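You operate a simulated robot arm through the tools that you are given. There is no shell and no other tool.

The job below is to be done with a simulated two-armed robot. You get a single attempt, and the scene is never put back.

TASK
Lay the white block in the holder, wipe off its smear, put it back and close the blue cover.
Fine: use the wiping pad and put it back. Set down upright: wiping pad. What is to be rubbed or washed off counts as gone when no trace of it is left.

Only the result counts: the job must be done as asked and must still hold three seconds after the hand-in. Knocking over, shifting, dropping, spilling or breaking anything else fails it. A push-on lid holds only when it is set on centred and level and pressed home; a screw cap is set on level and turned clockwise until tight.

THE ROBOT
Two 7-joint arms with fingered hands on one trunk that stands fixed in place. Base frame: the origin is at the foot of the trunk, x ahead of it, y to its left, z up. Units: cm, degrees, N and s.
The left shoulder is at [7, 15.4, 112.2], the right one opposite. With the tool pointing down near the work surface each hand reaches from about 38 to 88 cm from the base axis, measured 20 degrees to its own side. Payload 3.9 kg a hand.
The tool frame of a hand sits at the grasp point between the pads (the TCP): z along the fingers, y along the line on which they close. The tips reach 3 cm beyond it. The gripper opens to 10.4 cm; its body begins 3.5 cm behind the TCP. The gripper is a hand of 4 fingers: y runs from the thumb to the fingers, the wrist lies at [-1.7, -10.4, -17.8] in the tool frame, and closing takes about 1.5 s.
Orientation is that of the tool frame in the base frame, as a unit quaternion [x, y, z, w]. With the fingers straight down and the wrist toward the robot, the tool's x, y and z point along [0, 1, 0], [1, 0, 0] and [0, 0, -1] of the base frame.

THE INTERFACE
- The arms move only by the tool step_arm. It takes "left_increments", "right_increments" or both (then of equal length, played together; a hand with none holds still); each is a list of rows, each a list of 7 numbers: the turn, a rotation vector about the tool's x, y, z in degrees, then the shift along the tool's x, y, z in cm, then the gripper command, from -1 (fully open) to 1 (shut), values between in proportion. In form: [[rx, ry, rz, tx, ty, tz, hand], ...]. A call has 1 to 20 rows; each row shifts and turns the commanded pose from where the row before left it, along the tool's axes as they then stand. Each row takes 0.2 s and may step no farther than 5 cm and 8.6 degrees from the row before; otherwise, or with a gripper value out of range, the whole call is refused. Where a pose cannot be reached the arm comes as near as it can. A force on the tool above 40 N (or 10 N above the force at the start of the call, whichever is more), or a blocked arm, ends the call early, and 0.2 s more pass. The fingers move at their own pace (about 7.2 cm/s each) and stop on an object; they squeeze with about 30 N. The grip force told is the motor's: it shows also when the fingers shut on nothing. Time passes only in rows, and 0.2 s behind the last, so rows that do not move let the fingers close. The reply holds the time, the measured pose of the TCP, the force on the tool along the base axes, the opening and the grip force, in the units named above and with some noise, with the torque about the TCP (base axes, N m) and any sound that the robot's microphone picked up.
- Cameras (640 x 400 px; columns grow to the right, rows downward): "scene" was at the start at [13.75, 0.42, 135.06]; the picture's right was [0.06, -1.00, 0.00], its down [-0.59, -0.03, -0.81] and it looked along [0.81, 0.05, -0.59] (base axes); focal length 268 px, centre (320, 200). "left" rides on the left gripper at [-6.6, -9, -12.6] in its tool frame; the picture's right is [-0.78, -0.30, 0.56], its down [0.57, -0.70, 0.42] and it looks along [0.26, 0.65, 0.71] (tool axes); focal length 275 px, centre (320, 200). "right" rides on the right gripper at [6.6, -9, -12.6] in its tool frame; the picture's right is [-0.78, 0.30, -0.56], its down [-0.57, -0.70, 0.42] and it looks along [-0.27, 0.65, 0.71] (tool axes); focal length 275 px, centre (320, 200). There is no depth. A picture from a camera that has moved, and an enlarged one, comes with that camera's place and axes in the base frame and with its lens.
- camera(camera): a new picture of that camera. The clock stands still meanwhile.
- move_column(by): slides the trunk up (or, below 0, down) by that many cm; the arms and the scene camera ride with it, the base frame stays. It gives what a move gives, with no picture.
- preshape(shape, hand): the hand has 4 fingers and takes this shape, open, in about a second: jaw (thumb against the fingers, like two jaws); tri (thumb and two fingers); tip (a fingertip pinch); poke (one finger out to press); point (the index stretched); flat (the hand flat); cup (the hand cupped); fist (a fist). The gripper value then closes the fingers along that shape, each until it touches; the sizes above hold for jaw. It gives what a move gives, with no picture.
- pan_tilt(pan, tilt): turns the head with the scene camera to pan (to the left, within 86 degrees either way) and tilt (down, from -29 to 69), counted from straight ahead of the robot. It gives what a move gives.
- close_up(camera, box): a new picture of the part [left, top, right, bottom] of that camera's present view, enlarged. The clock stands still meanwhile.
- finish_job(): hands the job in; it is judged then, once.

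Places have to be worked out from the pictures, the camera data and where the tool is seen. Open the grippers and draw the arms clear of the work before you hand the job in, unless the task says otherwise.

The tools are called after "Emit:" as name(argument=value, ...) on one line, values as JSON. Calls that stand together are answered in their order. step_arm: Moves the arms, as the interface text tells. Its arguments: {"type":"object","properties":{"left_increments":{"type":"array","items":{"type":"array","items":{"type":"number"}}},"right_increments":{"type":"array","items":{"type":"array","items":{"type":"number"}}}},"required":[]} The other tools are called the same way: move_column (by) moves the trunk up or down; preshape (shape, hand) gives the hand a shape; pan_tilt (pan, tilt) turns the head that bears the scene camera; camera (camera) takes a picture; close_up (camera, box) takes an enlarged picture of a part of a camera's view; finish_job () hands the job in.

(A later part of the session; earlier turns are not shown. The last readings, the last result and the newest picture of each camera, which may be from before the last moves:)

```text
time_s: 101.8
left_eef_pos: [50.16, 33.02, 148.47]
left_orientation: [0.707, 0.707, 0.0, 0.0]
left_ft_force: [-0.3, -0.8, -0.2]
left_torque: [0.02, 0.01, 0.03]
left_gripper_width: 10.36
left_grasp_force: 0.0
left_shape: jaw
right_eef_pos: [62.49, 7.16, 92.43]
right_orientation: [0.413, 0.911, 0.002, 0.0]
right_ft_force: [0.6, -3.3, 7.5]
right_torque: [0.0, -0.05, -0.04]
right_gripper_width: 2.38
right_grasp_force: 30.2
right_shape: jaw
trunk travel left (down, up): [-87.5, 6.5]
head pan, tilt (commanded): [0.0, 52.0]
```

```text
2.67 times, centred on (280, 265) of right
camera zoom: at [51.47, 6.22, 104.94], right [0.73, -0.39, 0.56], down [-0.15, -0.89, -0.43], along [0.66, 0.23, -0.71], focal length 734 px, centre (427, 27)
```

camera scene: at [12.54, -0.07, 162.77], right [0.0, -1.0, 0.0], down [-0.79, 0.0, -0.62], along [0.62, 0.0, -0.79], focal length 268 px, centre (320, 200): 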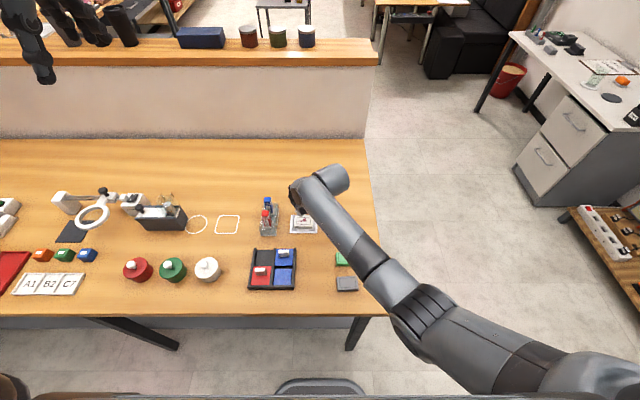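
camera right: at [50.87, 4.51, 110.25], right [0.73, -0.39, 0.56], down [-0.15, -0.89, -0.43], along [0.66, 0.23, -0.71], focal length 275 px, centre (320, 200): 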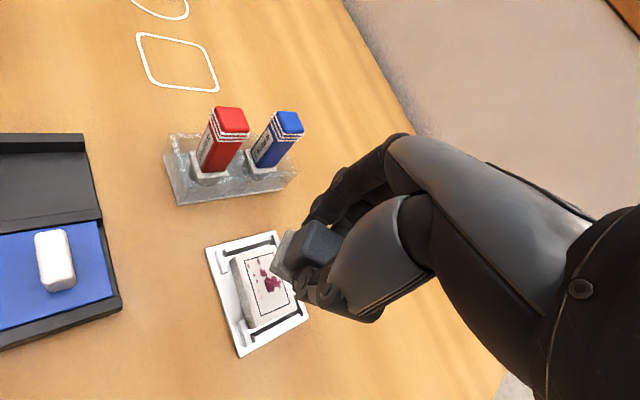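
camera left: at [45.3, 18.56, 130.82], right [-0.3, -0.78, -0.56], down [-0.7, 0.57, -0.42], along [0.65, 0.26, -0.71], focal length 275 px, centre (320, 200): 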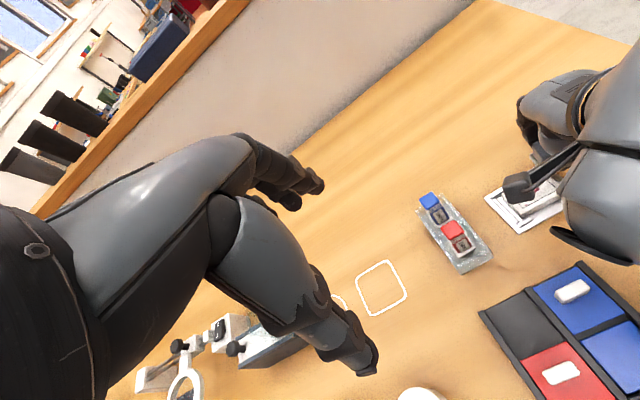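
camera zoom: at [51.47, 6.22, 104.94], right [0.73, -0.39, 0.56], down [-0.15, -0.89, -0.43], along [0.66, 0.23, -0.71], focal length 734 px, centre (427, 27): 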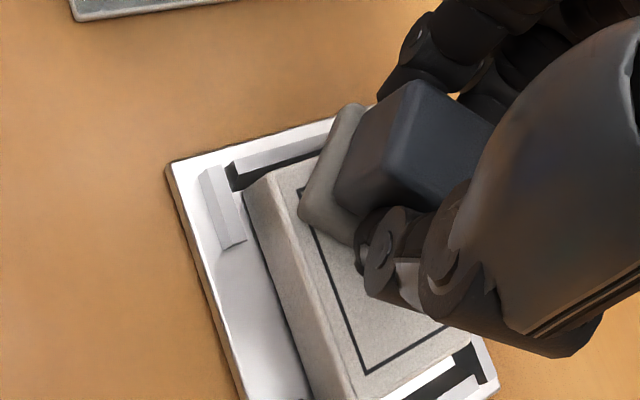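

The visible surface is clean. I lift the pad 5 cm and move a bit right to inspect the whole block top.

Emit:
step_arm(right_increments=[[0, 0, 0, 0, 0, -0.5, 1], [0, 0, 0, 0, 0, -1.5, 1], [0, 0, 0, 0, 0, -2, 1], [0, 0, 0, 0, 0, -2, 1], [0, 0, 0, -1.5, -1.32, 0, 1], [0, 0, 0, -1.5, -1.32, 0, 1], [0, 0, 0, -1.5, -1.32, 0, 1], [0, 0, 0, 0, 0, 0, 1]])

Emit:
camera(camera="right")

Emit:
close_up(camera="right", box=[160, 100, 320, 220])

Emit:
close_up(camera="scene", box=[270, 200, 340, 244])

```text
time_s: 103.6
left_eef_pos: [50.23, 33.06, 148.38]
left_orientation: [0.707, 0.707, 0.0, -0.002]
left_ft_force: [-0.1, 0.3, 0.0]
left_torque: [0.05, -0.04, 0.01]
left_gripper_width: 10.38
left_grasp_force: 0.0
left_shape: jaw
right_eef_pos: [62.44, 1.34, 98.62]
right_orientation: [0.413, 0.911, 0.001, 0.0]
right_ft_force: [0.4, 0.2, -0.7]
right_torque: [-0.04, -0.02, 0.03]
right_gripper_width: 2.36
right_grasp_force: 30.0
right_shape: jaw
trunk travel left (down, up): [-87.5, 6.5]
head pan, tilt (commanded): [0.0, 52.0]
```

```text
taken
camera right: at [51.5, 0.31, 111.0], right [0.73, -0.39, 0.56], down [-0.15, -0.89, -0.43], along [0.66, 0.23, -0.71], focal length 275 px, centre (320, 200)
```

right: 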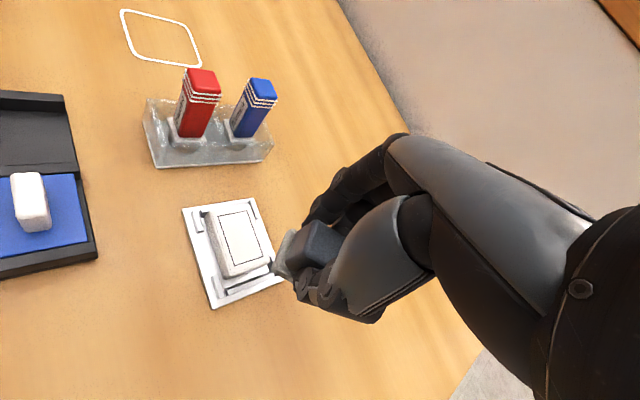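

```text
3.33 times, centred on (240, 160) of right
camera zoom: at [51.5, 0.31, 111.0], right [0.73, -0.39, 0.56], down [-0.15, -0.89, -0.43], along [0.66, 0.23, -0.71], focal length 918 px, centre (587, 333)
```

zoom: 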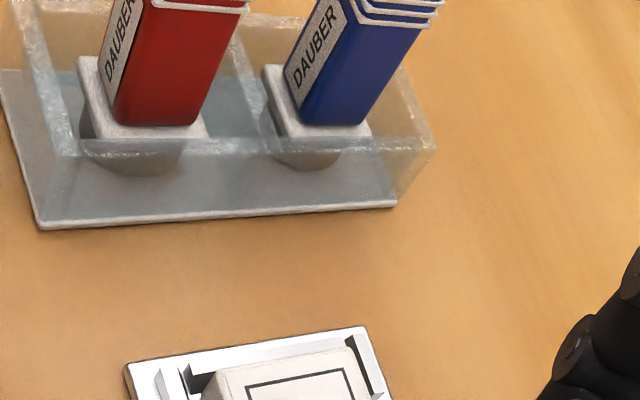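

```text
9.09 times, centred on (305, 222) of scene
camera zoom: at [12.54, -0.04, 162.77], right [0.0, -1.0, 0.0], down [-0.79, 0.0, -0.62], along [0.62, 0.0, -0.79], focal length 2434 px, centre (456, 0)
```

zoom: 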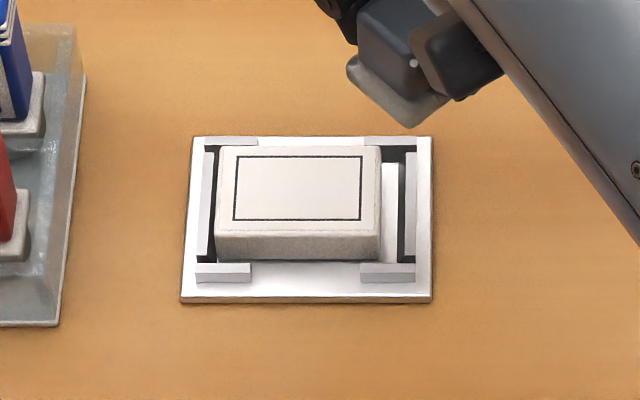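

The block looks clean from the scene camera; I confirm with the hand camera.

Emit:
close_up(camera="right", box=[170, 190, 300, 310])

Emit:
close_up(camera="scene", box=[288, 210, 318, 234])

```text
3.33 times, centred on (235, 250) of right
camera zoom: at [51.5, 0.31, 111.0], right [0.73, -0.39, 0.56], down [-0.15, -0.89, -0.43], along [0.66, 0.23, -0.71], focal length 918 px, centre (603, 33)
```

zoom: 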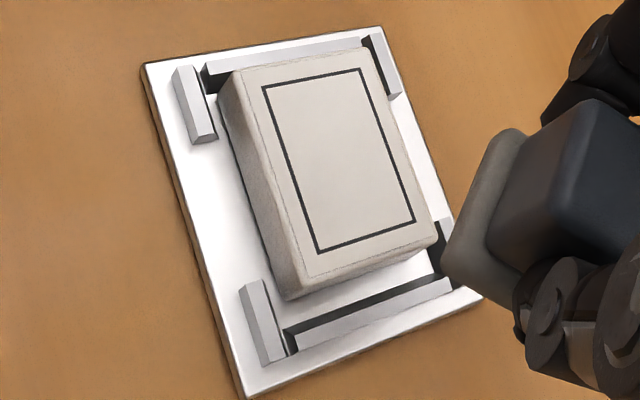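

```text
16.00 times, centred on (303, 222) of scene
camera zoom: at [12.54, -0.04, 162.77], right [0.0, -1.0, 0.0], down [-0.79, 0.0, -0.62], along [0.62, 0.0, -0.79], focal length 4284 px, centre (592, -152)
```

zoom: 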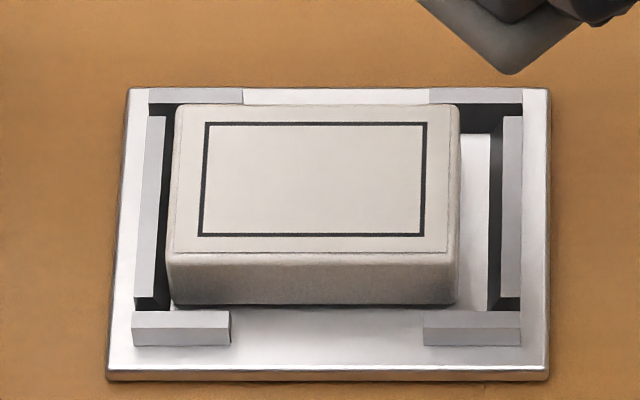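

No trace left on the block. Now the pad goes home: I move it over (63.0, −6.05) at this height and turn clockwise stepwise back toward its original yaw, watching whether the arm follows.

Emit:
step_arm(right_increments=[[0, 0, 0, -1.437, -1.118, 0, 1], [0, 0, 0, -1.437, -1.118, 0, 1], [0, 0, 0, -1.437, -1.118, 0, 1], [0, 0, 0, -1.437, -1.118, 0, 1], [0, 0, 7, 0, 0, 0, 1], [0, 0, 7, 0, 0, 0, 1], [0, 0, 7, 0, 0, 0, 1], [0, 0, 7, 0, 0, 0, 1], [0, 0, 0, 0, 0, 0, 1]])

Emit:
camera(camera="scene")

```text
time_s: 105.6
left_eef_pos: [50.24, 33.05, 148.39]
left_orientation: [0.707, 0.707, 0.001, 0.0]
left_ft_force: [-0.2, 0.7, -0.8]
left_torque: [-0.01, 0.0, -0.02]
left_gripper_width: 10.39
left_grasp_force: 0.2
left_shape: jaw
right_eef_pos: [62.96, -5.99, 98.4]
right_orientation: [0.622, 0.783, 0.002, -0.001]
right_ft_force: [0.2, 0.1, -0.6]
right_torque: [-0.02, 0.02, -0.03]
right_gripper_width: 2.32
right_grasp_force: 29.8
right_shape: jaw
trunk travel left (down, up): [-87.5, 6.5]
head pan, tilt (commanded): [0.0, 52.0]
```

```text
taken
camera scene: at [12.53, -0.05, 162.77], right [0.0, -1.0, 0.0], down [-0.79, 0.0, -0.62], along [0.62, 0.0, -0.79], focal length 268 px, centre (320, 200)
```

scene: 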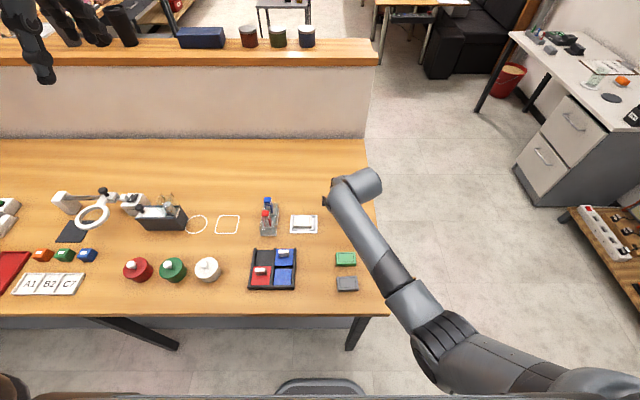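

Tracking well at yaw 13°. I turn two more steps of 6°.

Emit:
step_arm(right_increments=[[0, 0, 3, 0, 0, 0, 1], [0, 0, 3, 0, 0, 0, 1], [0, 0, 3, 0, 0, 0, 1], [0, 0, 3, 0, 0, 0, 1], [0, 0, 0, 0, 0, 0, 1], [0, 0, 0, 0, 0, 0, 1]])

```text
time_s: 107.0
left_eef_pos: [50.35, 33.09, 148.32]
left_orientation: [0.707, 0.707, 0.0, 0.0]
left_ft_force: [-0.4, -0.7, 0.3]
left_torque: [0.01, 0.01, 0.01]
left_gripper_width: 10.37
left_grasp_force: 0.0
left_shape: jaw
right_eef_pos: [62.8, -6.09, 98.26]
right_orientation: [0.7, 0.714, 0.002, -0.001]
right_ft_force: [-0.9, 1.3, 0.5]
right_torque: [0.01, 0.01, -0.03]
right_gripper_width: 2.37
right_grasp_force: 30.2
right_shape: jaw
trunk travel left (down, up): [-87.5, 6.5]
head pan, tilt (commanded): [0.0, 52.0]
```

Yaw is ≈1°, level. I check how the pad sits in the grip after wiping, using the same zoom as before.

Emit:
close_up(camera="right", box=[200, 170, 380, 320])

Emit:
close_up(camera="scene", box=[310, 160, 400, 225])

```text
2.67 times, centred on (290, 245) of right
camera zoom: at [53.87, 0.33, 110.88], right [0.31, -0.77, 0.55], down [-0.69, -0.58, -0.43], along [0.65, -0.25, -0.71], focal length 734 px, centre (400, 80)
```

zoom: 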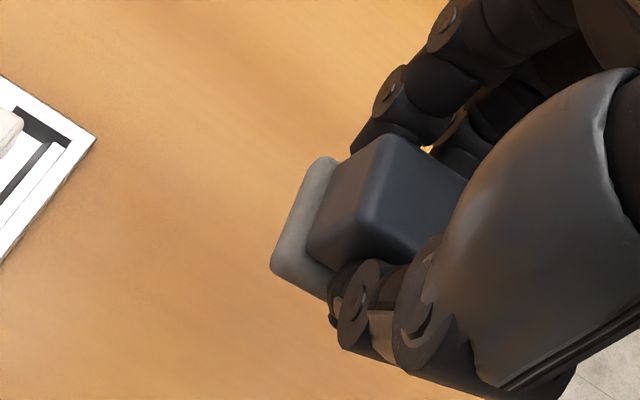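

```text
6.15 times, centred on (355, 192) of scene
camera zoom: at [12.54, -0.1, 162.77], right [0.0, -1.0, 0.0], down [-0.79, 0.0, -0.62], along [0.62, 0.0, -0.79], focal length 1648 px, centre (105, 246)
```

zoom: 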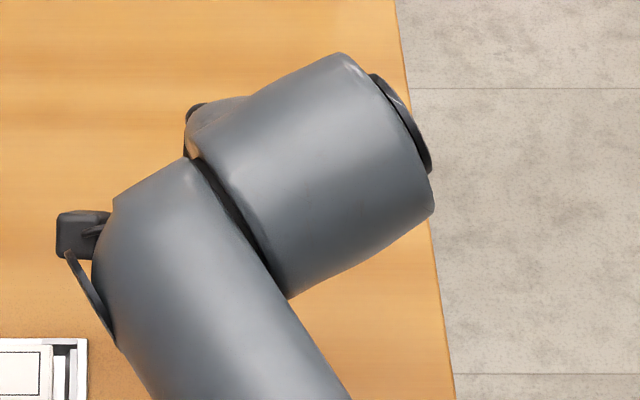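

The pad sits nearly unchanged in the grip. I lower toward the table at its home spot.

Emit:
step_arm(right_increments=[[0, 0, 0, 0.12, 0.08, 1.5, 1], [0, 0, 0, 0, 0, 1.5, 1], [0, 0, 0, 0, 0, 1.5, 1], [0, 0, 0, 0, 0, 1.5, 1], [0, 0, 0, 0, 0, 1, 1], [0, 0, 0, 0, 0, 0.3, 1], [0, 0, 0, 0, 0, 0, 1]])

```text
time_s: 108.6
left_eef_pos: [50.22, 33.14, 148.34]
left_orientation: [0.707, 0.707, 0.0, 0.0]
left_ft_force: [-0.1, -0.1, -0.3]
left_torque: [-0.01, 0.01, 0.01]
left_gripper_width: 10.37
left_grasp_force: 0.0
left_shape: jaw
right_eef_pos: [62.82, -5.86, 91.16]
right_orientation: [0.699, 0.715, 0.001, -0.001]
right_ft_force: [0.2, -0.4, 0.1]
right_torque: [0.02, 0.02, 0.01]
right_gripper_width: 2.34
right_grasp_force: 29.8
right_shape: jaw
trunk travel left (down, up): [-87.5, 6.5]
head pan, tilt (commanded): [0.0, 52.0]
```

Level and tracking at z≈91.1. I lower the last bit in small steps until contact.

Emit:
step_arm(right_increments=[[0, 0, 0, 0, 0.05, 0.2, 1], [0, 0, 0, 0, 0, 0.2, 1], [0, 0, 0, 0, 0, 0.1, 1], [0, 0, 0, 0, 0, 0, 1]])

Emit:
step_arm(right_increments=[[0, 0, 0, 0, 0, 0.1, 1], [0, 0, 0, 0, 0, 0, 1]])

```text
time_s: 109.6
left_eef_pos: [50.16, 33.09, 148.25]
left_orientation: [0.707, 0.707, 0.0, 0.0]
left_ft_force: [0.2, 0.6, 0.3]
left_torque: [0.02, -0.02, 0.02]
left_gripper_width: 10.37
left_grasp_force: 0.1
left_shape: jaw
right_eef_pos: [63.07, -5.66, 90.58]
right_orientation: [0.7, 0.714, 0.001, -0.001]
right_ft_force: [0.4, -0.6, 0.0]
right_torque: [-0.01, 0.01, 0.03]
right_gripper_width: 2.36
right_grasp_force: 29.7
right_shape: jaw
trunk travel left (down, up): [-87.5, 6.5]
head pan, tilt (commanded): [0.0, 52.0]
```

```text
time_s: 110.2
left_eef_pos: [50.19, 33.08, 148.34]
left_orientation: [0.707, 0.707, 0.0, 0.0]
left_ft_force: [0.5, 0.8, -0.2]
left_torque: [0.03, -0.02, 0.05]
left_gripper_width: 10.37
left_grasp_force: 0.0
left_shape: jaw
right_eef_pos: [62.99, -5.86, 90.51]
right_orientation: [0.7, 0.714, 0.001, -0.002]
right_ft_force: [-0.9, -1.1, -0.2]
right_torque: [-0.01, -0.01, 0.01]
right_gripper_width: 2.38
right_grasp_force: 29.6
right_shape: jaw
trunk travel left (down, up): [-87.5, 6.5]
head pan, tilt (commanded): [0.0, 52.0]
```

Emit:
step_arm(right_increments=[[0, 0, 0, 0, 0, 0.1, 1], [0, 0, 0, 0, 0, 0, 1]])

Emit:
step_arm(right_increments=[[0, 0, 0, 0, 0, 0.1, 1], [0, 0, 0, 0, 0, 0, 1]])

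```text
time_s: 110.8
left_eef_pos: [50.22, 33.08, 148.37]
left_orientation: [0.707, 0.707, 0.0, 0.001]
left_ft_force: [0.0, 0.8, 0.3]
left_torque: [0.04, 0.01, 0.0]
left_gripper_width: 10.36
left_grasp_force: 0.1
left_shape: jaw
right_eef_pos: [62.99, -5.91, 90.27]
right_orientation: [0.7, 0.714, 0.001, -0.001]
right_ft_force: [0.2, 0.0, -0.8]
right_torque: [-0.02, 0.01, 0.03]
right_gripper_width: 2.35
right_grasp_force: 30.9
right_shape: jaw
trunk travel left (down, up): [-87.5, 6.5]
head pan, tilt (commanded): [0.0, 52.0]
```

```text
time_s: 111.4
left_eef_pos: [50.16, 33.21, 148.28]
left_orientation: [0.707, 0.707, 0.001, -0.001]
left_ft_force: [-0.2, -0.6, 0.4]
left_torque: [0.01, -0.02, -0.03]
left_gripper_width: 10.38
left_grasp_force: 0.1
left_shape: jaw
right_eef_pos: [63.02, -5.89, 90.15]
right_orientation: [0.7, 0.714, 0.002, -0.001]
right_ft_force: [0.4, 0.5, -0.8]
right_torque: [-0.01, 0.01, 0.03]
right_gripper_width: 2.35
right_grasp_force: 29.7
right_shape: jaw
trunk travel left (down, up): [-87.5, 6.5]
head pan, tilt (commanded): [0.0, 52.0]
```

Still no contact at 90.15 (the pad was pushed up a bit in the grip while wiping). I continue.

Emit:
step_arm(right_increments=[[0, 0, 0, 0, 0, 0.1, 1], [0, 0, 0, 0, 0, 0, 1]])

Emit:
step_arm(right_increments=[[0, 0, 0, 0, 0, 0.1, 1], [0, 0, 0, 0, 0, 0, 1]])

Emit:
camera(camera="right")

Emit:
close_up(camera="right", box=[200, 170, 380, 320])

```text
time_s: 112.0
left_eef_pos: [50.19, 33.1, 148.25]
left_orientation: [0.707, 0.707, -0.001, 0.001]
left_ft_force: [-0.2, 0.7, 0.6]
left_torque: [0.04, -0.04, 0.01]
left_gripper_width: 10.35
left_grasp_force: 0.0
left_shape: jaw
right_eef_pos: [62.89, -5.72, 90.26]
right_orientation: [0.7, 0.714, 0.001, -0.002]
right_ft_force: [0.1, -0.9, -0.2]
right_torque: [-0.01, 0.01, 0.0]
right_gripper_width: 2.35
right_grasp_force: 29.4
right_shape: jaw
trunk travel left (down, up): [-87.5, 6.5]
head pan, tilt (commanded): [0.0, 52.0]
```

```text
time_s: 112.6
left_eef_pos: [50.29, 33.07, 148.36]
left_orientation: [0.707, 0.708, 0.0, 0.0]
left_ft_force: [-0.1, -0.3, 0.2]
left_torque: [0.0, 0.0, 0.03]
left_gripper_width: 10.37
left_grasp_force: 0.1
left_shape: jaw
right_eef_pos: [62.99, -5.73, 90.2]
right_orientation: [0.7, 0.714, 0.001, -0.001]
right_ft_force: [-0.9, -0.5, 3.3]
right_torque: [-0.01, -0.03, 0.02]
right_gripper_width: 2.33
right_grasp_force: 30.0
right_shape: jaw
trunk travel left (down, up): [-87.5, 6.5]
head pan, tilt (commanded): [0.0, 52.0]
```

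```text
taken
camera right: at [53.99, 0.54, 102.68], right [0.31, -0.77, 0.55], down [-0.69, -0.59, -0.43], along [0.66, -0.25, -0.71], focal length 275 px, centre (320, 200)
```

right: 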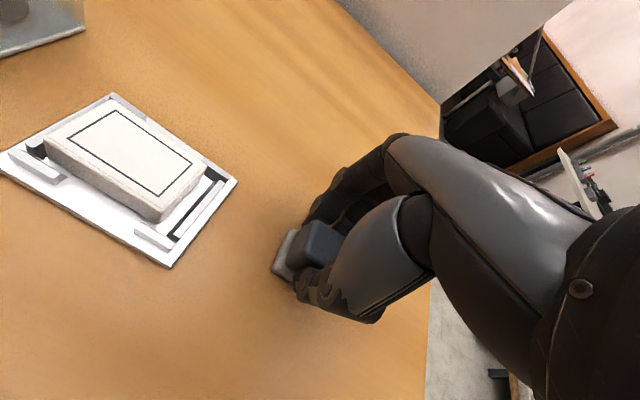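

```text
2.67 times, centred on (290, 245) of right
camera zoom: at [53.99, 0.54, 102.68], right [0.31, -0.77, 0.55], down [-0.69, -0.59, -0.43], along [0.66, -0.25, -0.71], focal length 734 px, centre (400, 80)
```

zoom: 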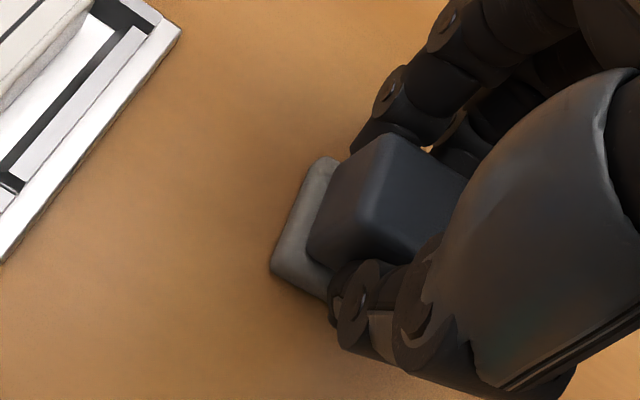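

Light contact (3 N). The sole's near-left corner is at ≈(61.45, −4.24) versus (61.4, −3.88) originally, so I lift a hair, shift +0.3 cm in y, touch down and open slowly.

Emit:
step_arm(right_increments=[[0, 0, 0, 0, 0, -0.2, 1], [0, 0, 0, 0.32, 0, 0, 1], [0, 0, 0, 0, 0, 0.2, 1], [0, 0, 0, 0, 0, 0, 1]])

Emit:
step_arm(right_increments=[[0, 0, 0, 0, 0, 0, 0.55], [0, 0, 0, 0, 0, 0, 0.5], [0, 0, 0, 0, 0, 0, 0.4], [0, 0, 0, 0, 0, 0, 0.2], [0, 0, 0, 0, 0, 0, 0.0], [0, 0, 0, 0, 0, 0, -0.2], [0, 0, 0, 0, 0, 0, -0.2]])

Emit:
close_up(camera="right", box=[200, 170, 380, 320])

```text
time_s: 113.6
left_eef_pos: [50.26, 33.08, 148.44]
left_orientation: [0.707, 0.708, 0.0, 0.0]
left_ft_force: [0.3, 0.2, 0.5]
left_torque: [-0.02, -0.01, 0.0]
left_gripper_width: 10.38
left_grasp_force: 0.1
left_shape: jaw
right_eef_pos: [63.15, -5.56, 90.19]
right_orientation: [0.7, 0.714, 0.002, -0.001]
right_ft_force: [-0.4, 0.1, 3.1]
right_torque: [0.01, -0.04, 0.0]
right_gripper_width: 2.36
right_grasp_force: 30.1
right_shape: jaw
trunk travel left (down, up): [-87.5, 6.5]
head pan, tilt (commanded): [0.0, 52.0]
```

```text
time_s: 115.2
left_eef_pos: [50.31, 33.11, 148.34]
left_orientation: [0.707, 0.707, 0.0, -0.001]
left_ft_force: [-0.1, -0.1, -0.6]
left_torque: [0.03, 0.02, -0.02]
left_gripper_width: 10.4
left_grasp_force: 0.0
left_shape: jaw
right_eef_pos: [63.07, -5.64, 90.11]
right_orientation: [0.7, 0.714, 0.002, -0.001]
right_ft_force: [-0.8, -0.3, -0.7]
right_torque: [-0.05, 0.0, 0.02]
right_gripper_width: 6.2
right_grasp_force: 0.1
right_shape: jaw
trunk travel left (down, up): [-87.5, 6.5]
head pan, tilt (commanded): [0.0, 52.0]
```

```text
2.67 times, centred on (290, 245) of right
camera zoom: at [54.03, 0.78, 102.62], right [0.31, -0.77, 0.55], down [-0.69, -0.59, -0.43], along [0.65, -0.25, -0.71], focal length 734 px, centre (400, 80)
```

zoom: 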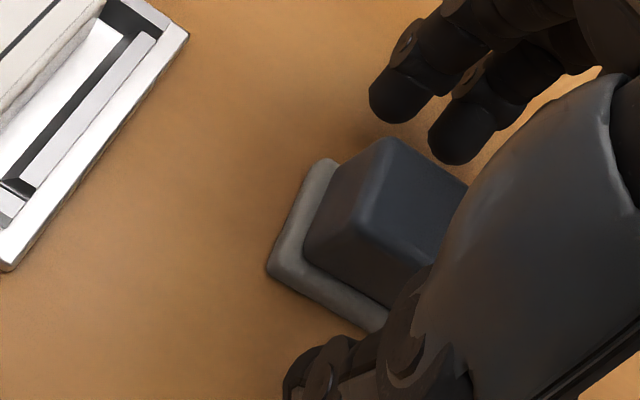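

The pad is back upright at its spot (near-left corner ≈(61.4, −3.9), as originally). I raise the right hand straight up and take it away to the right.

Emit:
step_arm(right_increments=[[0, 0, 0, 0, 0, -1, -0.4], [0, 0, 0, 0, 0, -2, -0.6], [0, 0, 0, 0, 0, -2.5, -0.6], [0, 0, 0, 0, 0, -2.5, -0.6], [0, 0, 0, 0, 0, -2.5, -0.6], [0, 0, -3, -2, 0, -2, -0.6], [0, 0, -3, -2.5, 0, -2, -0.6], [0, 0, -3, -2.5, -0.5, -2, -0.6], [0, 0, 0, -2.5, -0.5, 0, -0.6], [0, 0, 0, -2.5, -0.5, 0, -0.6], [0, 0, 0, -2.5, -0.5, 0, -0.6], [0, 0, 0, -2.5, -0.5, 0, -0.6], [0, 0, 0, 0, 0, 0, -0.6]])

Emit:
camera(camera="scene")

Emit:
close_up(camera="scene", box=[270, 200, 398, 280])

```text
time_s: 118.0
left_eef_pos: [50.2, 33.14, 148.38]
left_orientation: [0.707, 0.707, 0.0, -0.001]
left_ft_force: [-1.0, 0.5, 0.4]
left_torque: [0.03, -0.03, 0.0]
left_gripper_width: 10.41
left_grasp_force: 0.0
left_shape: jaw
right_eef_pos: [62.87, -22.78, 106.51]
right_orientation: [0.641, 0.767, 0.001, -0.001]
right_ft_force: [-0.3, -0.4, 1.0]
right_torque: [-0.03, 0.0, 0.03]
right_gripper_width: 8.31
right_grasp_force: 0.0
right_shape: jaw
trunk travel left (down, up): [-87.5, 6.5]
head pan, tilt (commanded): [0.0, 52.0]
```

```text
taken
camera scene: at [12.53, -0.02, 162.77], right [0.0, -1.0, 0.0], down [-0.79, 0.0, -0.62], along [0.62, 0.0, -0.79], focal length 268 px, centre (320, 200)
```

scene: 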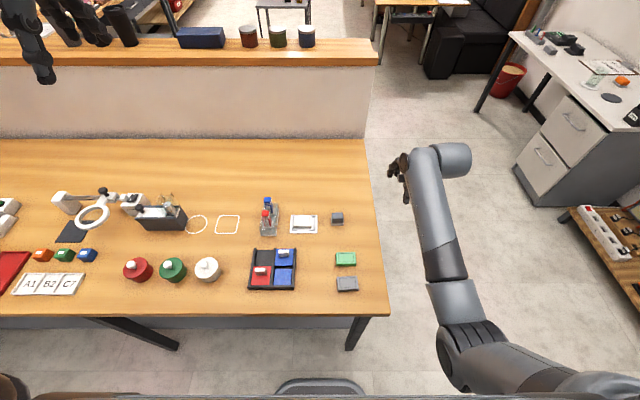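

```text
5.00 times, centred on (334, 240) of scene
camera zoom: at [12.53, -0.02, 162.77], right [0.0, -1.0, 0.0], down [-0.79, 0.0, -0.62], along [0.62, 0.0, -0.79], focal length 1339 px, centre (250, 0)
```

zoom: 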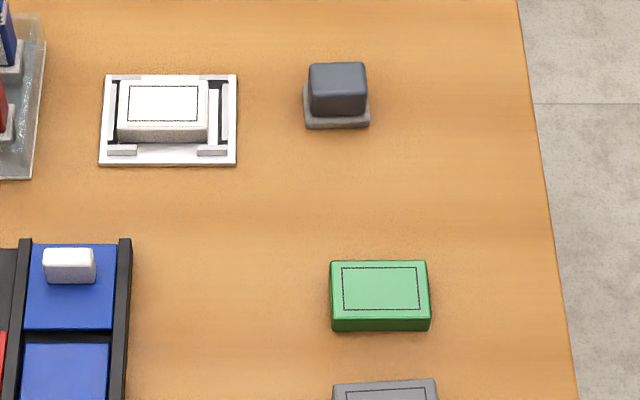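

All is in order; the right arm is out of the way. Now the left hand: I give it the tip shape, turn it to yaw +10° (the equilibrium angle for its pinch), and bring it above the block in the holder at z≈108.

Emit:
preshape(hand="left", shape="tip")

Emit:
step_arm(left_increments=[[0, 0, -5, 0, 0, 0, -1], [0, 0, -5, 0, 0, 0, -1], [0, 0, 0, -2.42, 0.572, 3.35, -1], [0, 0, 0, -2.42, 0.572, 3.35, -1], [0, 0, 0, -2.42, 0.572, 3.35, -1], [0, 0, 0, -2.42, 0.572, 3.35, -1], [0, 0, 0, -2.42, 0.572, 3.35, -1], [0, 0, 0, -2.42, 0.572, 3.35, -1], [0, 0, 0, -2.42, 0.572, 3.35, -1], [0, 0, 0, -2.42, 0.572, 3.35, -1], [0, 0, 0, -2.42, 0.572, 3.35, -1], [0, 0, 0, -2.42, 0.572, 3.35, -1], [0, 0, 0, -2.42, 0.572, 3.35, -1], [0, 0, 0, -2.42, 0.572, 3.35, -1], [0, 0, 0, 0, 0, 0, -1]])

Emit:
camera(camera="scene")

Emit:
camera(camera="left")

```text
time_s: 118.9
left_eef_pos: [50.32, 33.14, 148.34]
left_orientation: [0.708, 0.707, 0.0, 0.0]
left_ft_force: [0.3, -0.1, 0.6]
left_torque: [-0.03, -0.01, 0.03]
left_gripper_width: 10.39
left_grasp_force: 0.0
left_shape: tip
right_eef_pos: [62.95, -22.82, 106.54]
right_orientation: [0.642, 0.767, 0.001, -0.001]
right_ft_force: [-0.3, -1.0, 1.2]
right_torque: [-0.01, -0.04, 0.02]
right_gripper_width: 8.3
right_grasp_force: 0.0
right_shape: jaw
trunk travel left (down, up): [-87.5, 6.5]
head pan, tilt (commanded): [0.0, 52.0]
```

```text
time_s: 122.1
left_eef_pos: [61.99, 5.72, 108.24]
left_orientation: [0.643, 0.766, 0.0, 0.0]
left_ft_force: [-0.3, 0.7, -0.8]
left_torque: [-0.03, -0.01, 0.0]
left_gripper_width: 10.37
left_grasp_force: 0.0
left_shape: tip
right_eef_pos: [62.84, -22.76, 106.44]
right_orientation: [0.641, 0.767, 0.001, 0.0]
right_ft_force: [0.5, -0.1, -0.3]
right_torque: [-0.02, 0.01, 0.01]
right_gripper_width: 8.34
right_grasp_force: 0.2
right_shape: jaw
trunk travel left (down, up): [-87.5, 6.5]
head pan, tilt (commanded): [0.0, 52.0]
```

```text
taken
camera scene: at [12.5, -0.03, 162.77], right [0.0, -1.0, 0.0], down [-0.79, 0.0, -0.62], along [0.62, 0.0, -0.79], focal length 268 px, centre (320, 200)
```

scene: 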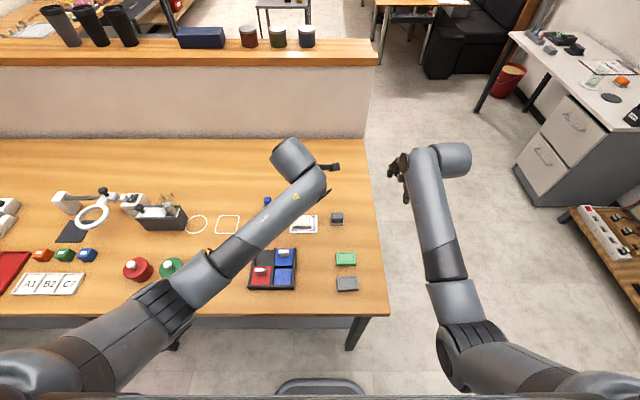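

```text
taken
camera left: at [54.33, -2.39, 120.69], right [-0.16, -0.82, -0.56], down [-0.79, 0.44, -0.42], along [0.59, 0.37, -0.71], focal length 275 px, centre (320, 200)
```

left: 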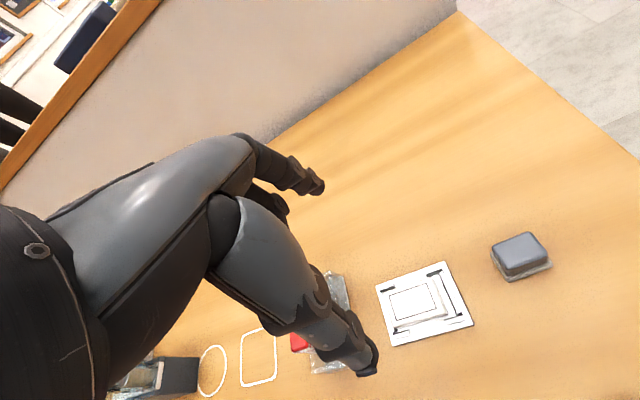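

The left arm reaches with ease. I zoom in its camera on the block to get its exact place.

Emit:
close_up(camera="left", box=[364, 250, 484, 350])

Emit:
close_up(camera="scene", box=[280, 205, 330, 240])

```text
4.00 times, centred on (424, 300) of left
camera zoom: at [54.33, -2.39, 120.69], right [-0.16, -0.82, -0.56], down [-0.79, 0.44, -0.42], along [0.59, 0.37, -0.71], focal length 1101 px, centre (-96, -200)
```

zoom: 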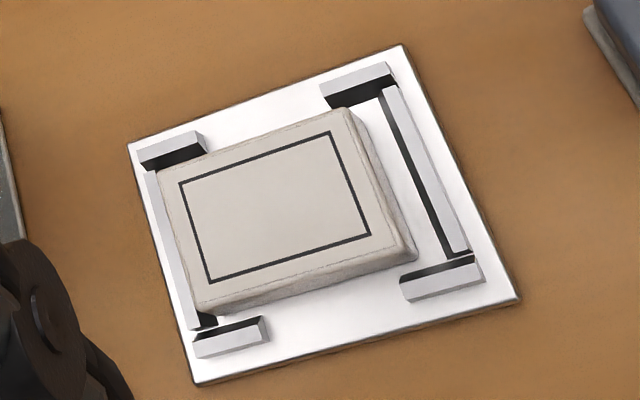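

```text
11.43 times, centred on (305, 222) of scene
camera zoom: at [12.5, -0.03, 162.77], right [0.0, -1.0, 0.0], down [-0.79, 0.0, -0.62], along [0.62, 0.0, -0.79], focal length 3060 px, centre (491, -57)
```

zoom: 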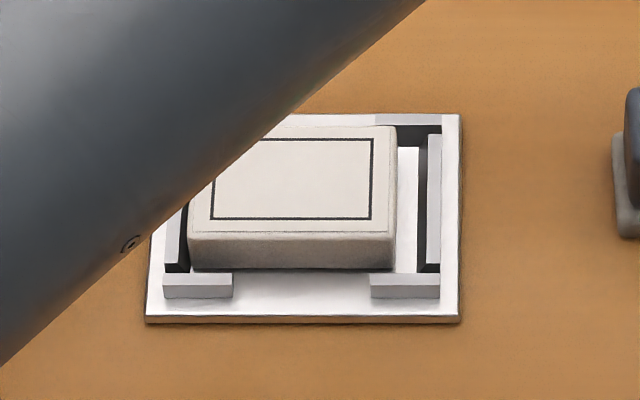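

Block frame centre ≈(61.9, 5.78), yaw ≈0. I descend with the left hand to z≈91.6.

Emit:
step_arm(left_increments=[[0, 0, 0, -0.1, -0.12, 2.8, -1], [0, 0, 0, 0, 0, 2.8, -1], [0, 0, 0, 0, 0, 2.8, -1], [0, 0, 0, 0, 0, 2.8, -1], [0, 0, 0, 0, 0, 2.8, -1], [0, 0, 0, 0, 0, 2.6, -1], [0, 0, 0, 0, 0, 0, -1], [0, 0, 0, 0, 0, 0, -1]])

Emit:
camera(camera="left")

Emit:
camera(camera="scene")

```text
time_s: 123.9
left_eef_pos: [61.93, 5.58, 91.55]
left_orientation: [0.643, 0.766, 0.0, 0.0]
left_ft_force: [-1.2, 0.2, 0.4]
left_torque: [0.0, -0.02, -0.03]
left_gripper_width: 10.4
left_grasp_force: 0.0
left_shape: tip
right_eef_pos: [62.78, -22.9, 106.52]
right_orientation: [0.641, 0.768, 0.001, -0.001]
right_ft_force: [0.9, 0.5, -1.3]
right_torque: [-0.02, 0.02, 0.01]
right_gripper_width: 8.31
right_grasp_force: 0.0
right_shape: jaw
trunk travel left (down, up): [-87.5, 6.5]
head pan, tilt (commanded): [0.0, 52.0]
```

```text
taken
camera left: at [54.26, -2.51, 104.07], right [-0.16, -0.82, -0.56], down [-0.79, 0.44, -0.42], along [0.59, 0.37, -0.71], focal length 275 px, centre (320, 200)
```

left: 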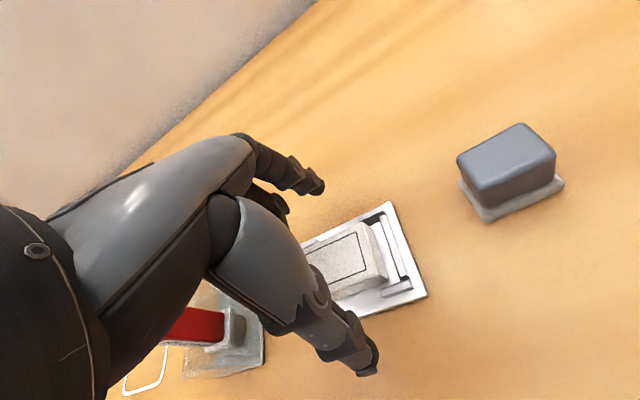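

```text
taken
camera scene: at [12.52, -0.09, 162.77], right [0.0, -1.0, 0.0], down [-0.79, 0.0, -0.62], along [0.62, 0.0, -0.79], focal length 268 px, centre (320, 200)
```

scene: 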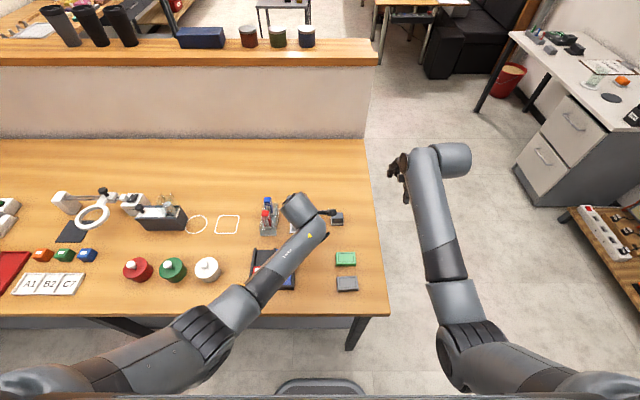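

Tracking perfectly. I pre-close to about 5.6 cm here and look before lowering around the block.

Emit:
step_arm(left_increments=[[0, 0, 0, 0, 0, 0, -0.5], [0, 0, 0, 0, 0, 0, -0.08], [0, 0, 0, 0, 0, 0, -0.08], [0, 0, 0, 0, 0, 0, -0.08], [0, 0, 0, 0, 0, 0, -0.08]])

Emit:
close_up(camera="left", box=[240, 160, 440, 320])

```text
time_s: 125.1
left_eef_pos: [61.85, 5.52, 91.56]
left_orientation: [0.643, 0.766, 0.001, 0.0]
left_ft_force: [-0.2, -0.3, -0.6]
left_torque: [0.0, -0.01, 0.03]
left_gripper_width: 5.66
left_grasp_force: 0.1
left_shape: tip
right_eef_pos: [62.74, -22.79, 106.5]
right_orientation: [0.641, 0.767, 0.002, -0.001]
right_ft_force: [-0.7, 0.6, 0.6]
right_torque: [0.01, 0.01, 0.0]
right_gripper_width: 8.31
right_grasp_force: 0.0
right_shape: jaw
trunk travel left (down, up): [-87.5, 6.5]
head pan, tilt (commanded): [0.0, 52.0]
```

```text
2.50 times, centred on (340, 240) of left
camera zoom: at [54.27, -2.5, 104.08], right [-0.16, -0.82, -0.56], down [-0.79, 0.44, -0.42], along [0.59, 0.37, -0.71], focal length 688 px, centre (270, 100)
```

zoom: 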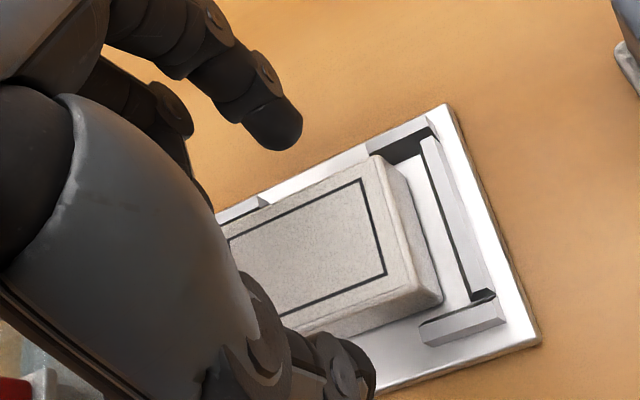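

Both fingertips line up with the block's middle. I lower 1.6 cm around it.

Emit:
step_arm(left_increments=[[0, 0, 0, 0, 0, 0.6, -0.08], [0, 0, 0, 0, 0, 0.5, -0.08], [0, 0, 0, 0, 0, 0.3, -0.08], [0, 0, 0, 0, 0, 0.2, -0.08], [0, 0, 0, 0, 0, 0, -0.08]])

Emit:
close_up(camera="left", box=[240, 160, 440, 320])

```text
time_s: 126.3
left_eef_pos: [61.92, 5.62, 89.88]
left_orientation: [0.643, 0.766, 0.0, 0.0]
left_ft_force: [0.6, 0.4, 0.5]
left_torque: [-0.01, 0.0, -0.02]
left_gripper_width: 5.69
left_grasp_force: 0.1
left_shape: tip
right_eef_pos: [62.83, -22.79, 106.48]
right_orientation: [0.642, 0.767, 0.002, -0.001]
right_ft_force: [0.4, -0.1, 0.7]
right_torque: [0.0, -0.01, -0.01]
right_gripper_width: 8.31
right_grasp_force: 0.2
right_shape: jaw
trunk travel left (down, up): [-87.5, 6.5]
head pan, tilt (commanded): [0.0, 52.0]
```

```text
2.50 times, centred on (340, 240) of left
camera zoom: at [54.23, -2.51, 102.47], right [-0.16, -0.82, -0.56], down [-0.79, 0.44, -0.42], along [0.59, 0.37, -0.71], focal length 688 px, centre (270, 100)
```

zoom: 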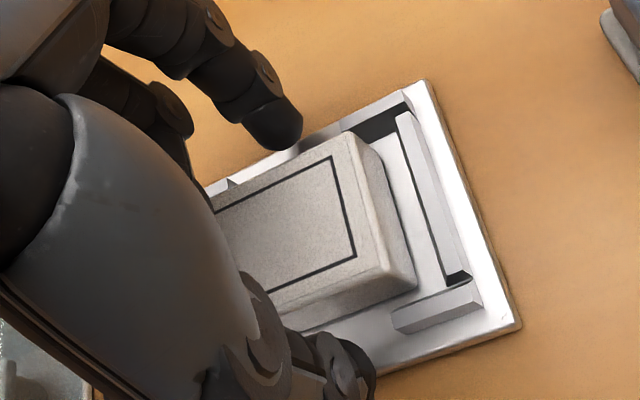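

Tips are in the gaps between the bars with no contact. I close gradually on the block.

Emit:
step_arm(left_increments=[[0, 0, 0, 0, 0, 0, 0.1], [0, 0, 0, 0, 0, 0, 0.2], [0, 0, 0, 0, 0, 0, 0.3], [0, 0, 0, 0, 0, 0, 0.6], [0, 0, 0, 0, 0, 0, 1], [0, 0, 0, 0, 0, 0, 1]])

Emit:
close_up(camera="left", box=[240, 160, 440, 320])

```text
time_s: 127.7
left_eef_pos: [61.83, 5.42, 89.95]
left_orientation: [0.644, 0.765, 0.0, 0.001]
left_ft_force: [-1.6, -2.4, 0.1]
left_torque: [-0.06, 0.0, 0.09]
left_gripper_width: 3.41
left_grasp_force: 29.9
left_shape: tip
right_eef_pos: [62.87, -22.91, 106.45]
right_orientation: [0.642, 0.767, 0.002, 0.0]
right_ft_force: [0.9, 0.0, -0.7]
right_torque: [0.01, -0.01, 0.04]
right_gripper_width: 8.3
right_grasp_force: 0.2
right_shape: jaw
trunk travel left (down, up): [-87.5, 6.5]
head pan, tilt (commanded): [0.0, 52.0]
```

```text
2.50 times, centred on (340, 240) of left
camera zoom: at [54.21, -2.6, 102.51], right [-0.16, -0.82, -0.56], down [-0.79, 0.44, -0.42], along [0.59, 0.37, -0.71], focal length 688 px, centre (270, 100)
```

zoom: 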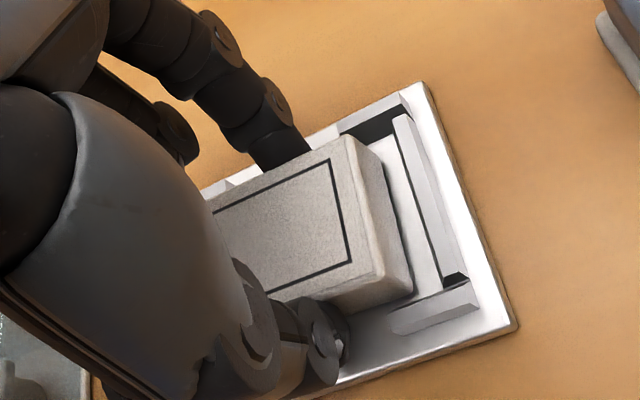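

Firm grip (30 N), block yaw ≈ −4°. There's a slight push from the left bar, so I ease 0.15 cm to the right, then lift slowly.

Emit:
step_arm(left_increments=[[0, 0, 0, -0.15, 0, 0, 1], [0, 0, 0, 0, 0, -0.3, 1], [0, 0, 0, 0, 0, -0.4, 1], [0, 0, 0, 0, 0, -0.6, 1], [0, 0, 0, 0, 0, -1, 1], [0, 0, 0, 0, 0, 0, 1]])

Emit:
close_up(camera="left", box=[240, 160, 440, 320])

```text
time_s: 129.1
left_eef_pos: [61.95, 5.41, 92.26]
left_orientation: [0.643, 0.766, 0.0, 0.0]
left_ft_force: [-0.4, 0.3, -1.2]
left_torque: [0.0, -0.01, 0.0]
left_gripper_width: 3.33
left_grasp_force: 30.5
left_shape: tip
right_eef_pos: [62.92, -22.89, 106.42]
right_orientation: [0.641, 0.767, 0.002, -0.001]
right_ft_force: [-0.3, 0.0, -0.3]
right_torque: [0.02, 0.01, 0.01]
right_gripper_width: 8.3
right_grasp_force: 0.1
right_shape: jaw
trunk travel left (down, up): [-87.5, 6.5]
head pan, tilt (commanded): [0.0, 52.0]
```

```text
2.50 times, centred on (340, 240) of left
camera zoom: at [54.25, -2.68, 104.78], right [-0.16, -0.82, -0.56], down [-0.79, 0.44, -0.42], along [0.59, 0.37, -0.71], focal length 688 px, centre (270, 100)
```

zoom: 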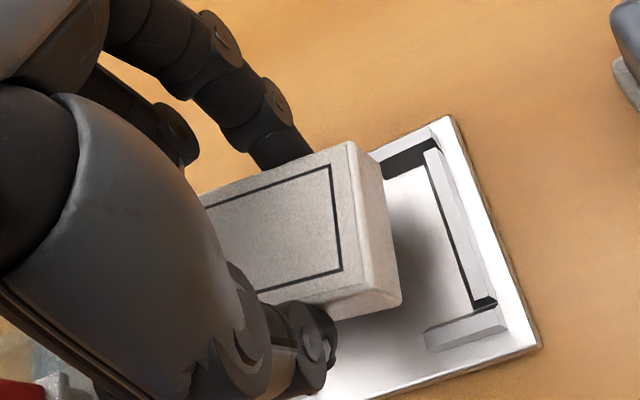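

Lifted free; the block turned a bit more in the pinch (yaw ≈ −9°, i.e. −19° to the tool). I lift to z≈100, turn the tool to yaw +17° so the block is at its original −2°, and carry it to its old place.

Emit:
step_arm(left_increments=[[0, 0, 0, 0, 0, -2.6, 1], [0, 0, 0, 0, 0, -2.6, 1], [0, 0, 0, 0, 0, -2.6, 1], [0, 0, -3.5, 0, 0, 0, 1], [0, 0, -3.5, 0, 0, 0, 1], [0, 0, 0, -0.03, -2.25, 0, 1], [0, 0, 0, -0.03, -2.25, 0, 1], [0, 0, 0, -0.03, -2.25, 0, 1], [0, 0, 0, -0.03, -2.25, 0, 1], [0, 0, 0, -0.03, -2.25, 0, 1], [0, 0, 0, -0.03, -2.25, 0, 1], [0, 0, 0, -0.03, -2.25, 0, 1], [0, 0, 0, -0.03, -2.25, 0, 1], [0, 0, 0, 0, 0, 0, 1]])

Emit:
camera(camera="scene")

Emit:
camera(camera="left")

```text
time_s: 131.1
left_eef_pos: [54.12, 9.23, 98.32]
left_orientation: [0.589, 0.805, 0.06, -0.037]
left_ft_force: [-0.8, 0.0, 0.4]
left_torque: [-0.01, 0.0, 0.01]
left_gripper_width: 3.32
left_grasp_force: 30.4
left_shape: tip
right_eef_pos: [62.84, -22.95, 106.53]
right_orientation: [0.642, 0.767, 0.002, 0.0]
right_ft_force: [-0.9, 0.8, -0.3]
right_torque: [-0.01, -0.02, 0.0]
right_gripper_width: 8.27
right_grasp_force: 0.0
right_shape: jaw
trunk travel left (down, up): [-87.5, 6.5]
head pan, tilt (commanded): [0.0, 52.0]
stopped in row 10 (left hand): the arm was blocked; the commanded pose is now the measured one
```

```text
taken
camera scene: at [12.4, -0.08, 162.78], right [0.0, -1.0, 0.0], down [-0.79, 0.0, -0.62], along [0.62, 0.0, -0.79], focal length 268 px, centre (320, 200)
```

scene: 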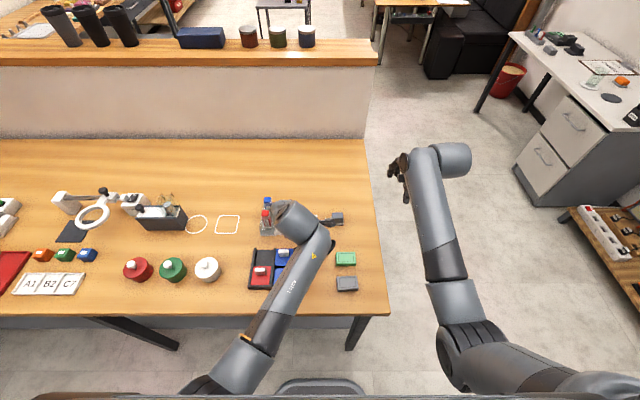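

```text
taken
camera left: at [47.54, -1.41, 109.38], right [-0.04, -0.74, -0.67], down [-0.84, 0.39, -0.38], along [0.54, 0.54, -0.64], focal length 275 px, centre (320, 200)
```

left: 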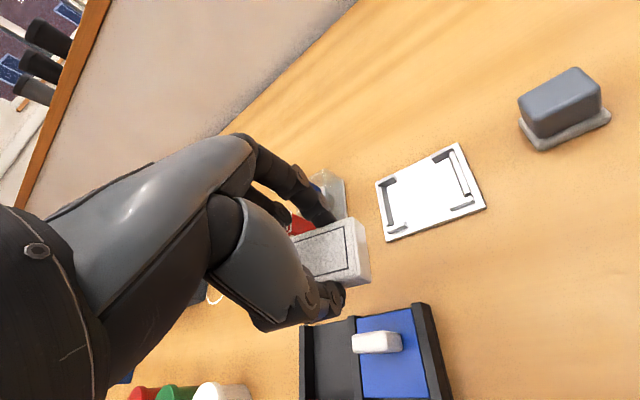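

The left arm hit its limit while pulling back with this yaw (elbow drifting inward). The remedy found before (mirrored): lift, level, and turn the hand clockwise so the elbow goes out.

Emit:
step_arm(left_increments=[[0, 0, 0, 0, 0, -1.5, 1], [1.52, -3.73, 0, 0, 0, -1.5, 1], [1.52, -3.73, 0, 0, 0, -1.5, 1], [0, 0, 7, 0, 0, -1.5, 1], [0, 0, 7, 0, 0, 0, 1], [0, 0, 7, 0, 0, 0, 1], [0, 0, 7, 0, 0, 0, 1], [0, 0, 7, 0, 0, 0, 1], [0, 0, 7, 0, 0, 0, 1], [0, 0, 0, 0, 0, 0, 1]])

Emit:
camera(camera="scene")

Emit:
camera(camera="left")

```text
time_s: 133.3
left_eef_pos: [54.34, 8.73, 104.38]
left_orientation: [0.841, 0.541, 0.001, 0.001]
left_ft_force: [-1.0, -0.4, -1.0]
left_torque: [0.03, -0.01, -0.01]
left_gripper_width: 3.32
left_grasp_force: 30.2
left_shape: tip
right_eef_pos: [62.92, -22.83, 106.46]
right_orientation: [0.641, 0.767, 0.001, -0.001]
right_ft_force: [0.4, 0.1, 0.4]
right_torque: [0.0, 0.03, 0.01]
right_gripper_width: 8.3
right_grasp_force: 0.1
right_shape: jaw
trunk travel left (down, up): [-87.5, 6.5]
head pan, tilt (commanded): [0.0, 52.0]
```

```text
taken
camera scene: at [12.53, -0.14, 162.77], right [0.0, -1.0, 0.0], down [-0.79, 0.0, -0.62], along [0.62, 0.0, -0.79], focal length 268 px, centre (320, 200)
```

scene: 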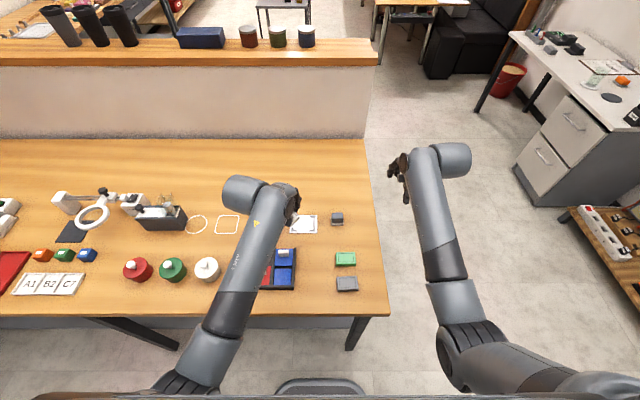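

```text
taken
camera left: at [43.36, 6.33, 116.9], right [-0.59, -0.58, -0.56], down [-0.4, 0.81, -0.43], along [0.7, -0.03, -0.71], focal length 275 px, centre (320, 200)
```

left: 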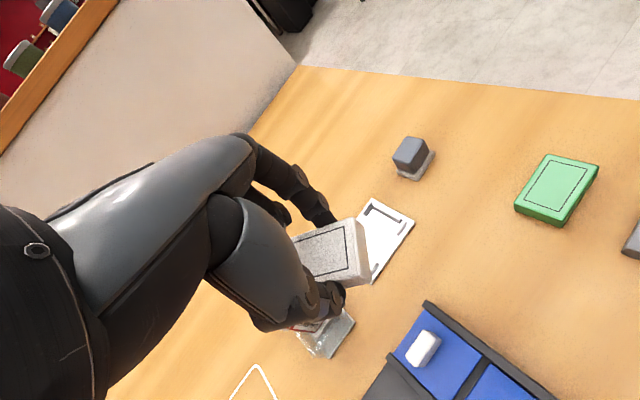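

The elbow is out now (yaw −24°, level). The near spot was reachable earlier at the original trunk height with the elbow out, so I raise both hands 30 cm and then lower the trunk back 30 cm.

Emit:
step_arm(left_increments=[[0, 0, 0, 0, 0, -2.5, 1], [0, 0, 0, 0, 0, -2.5, 1], [0, 0, 0, 0, 0, -2.5, 1], [0, 0, 0, 0, 0, -2.5, 1], [0, 0, 0, 0, 0, -2.5, 1], [0, 0, 0, 0, 0, -2.5, 1], [0, 0, 0, 0, 0, -2.5, 1], [0, 0, 0, 0, 0, -2.5, 1], [0, 0, 0, 0, 0, -2.5, 1], [0, 0, 0, 0, 0, -2.5, 1], [0, 0, 0, 0, 0, -2.5, 1], [0, 0, 0, 0, 0, -2.5, 1], [0, 0, 0, 0, 0, 0, 1]], right_increments=[[0, 0, 0, 0, 0, -2.5, -0.6], [0, 0, 0, 0, 0, -2.5, -0.6], [0, 0, 0, 0, 0, -2.5, -0.6], [0, 0, 0, 0, 0, -2.5, -0.6], [0, 0, 0, 0, 0, -2.5, -0.6], [0, 0, 0, 0, 0, -2.5, -0.6], [0, 0, 0, 0, 0, -2.5, -0.6], [0, 0, 0, 0, 0, -2.5, -0.6], [0, 0, 0, 0, 0, -2.5, -0.6], [0, 0, 0, 0, 0, -2.5, -0.6], [0, 0, 0, 0, 0, -2.5, -0.6], [0, 0, 0, 0, 0, -2.5, -0.6], [0, 0, 0, 0, 0, 0, -0.6]])

Emit:
camera(camera="scene")

```text
time_s: 136.1
left_eef_pos: [54.22, 8.83, 134.39]
left_orientation: [0.84, 0.542, 0.0, 0.001]
left_ft_force: [-0.6, -0.1, -1.4]
left_torque: [-0.03, 0.03, 0.0]
left_gripper_width: 3.3
left_grasp_force: 30.0
left_shape: tip
right_eef_pos: [63.05, -22.96, 136.44]
right_orientation: [0.641, 0.767, 0.001, -0.002]
right_ft_force: [-0.2, -1.3, -0.5]
right_torque: [0.0, -0.03, -0.03]
right_gripper_width: 8.32
right_grasp_force: 0.0
right_shape: jaw
trunk travel left (down, up): [-87.5, 6.5]
head pan, tilt (commanded): [0.0, 52.0]
```

```text
taken
camera scene: at [12.53, -0.09, 162.77], right [0.0, -1.0, 0.0], down [-0.79, 0.0, -0.62], along [0.62, 0.0, -0.79], focal length 268 px, centre (320, 200)
```

scene: 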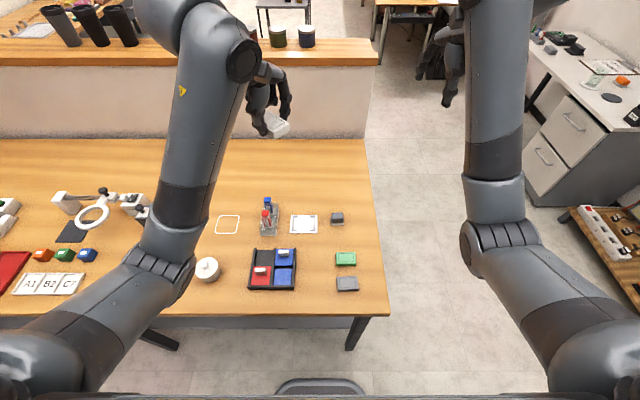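

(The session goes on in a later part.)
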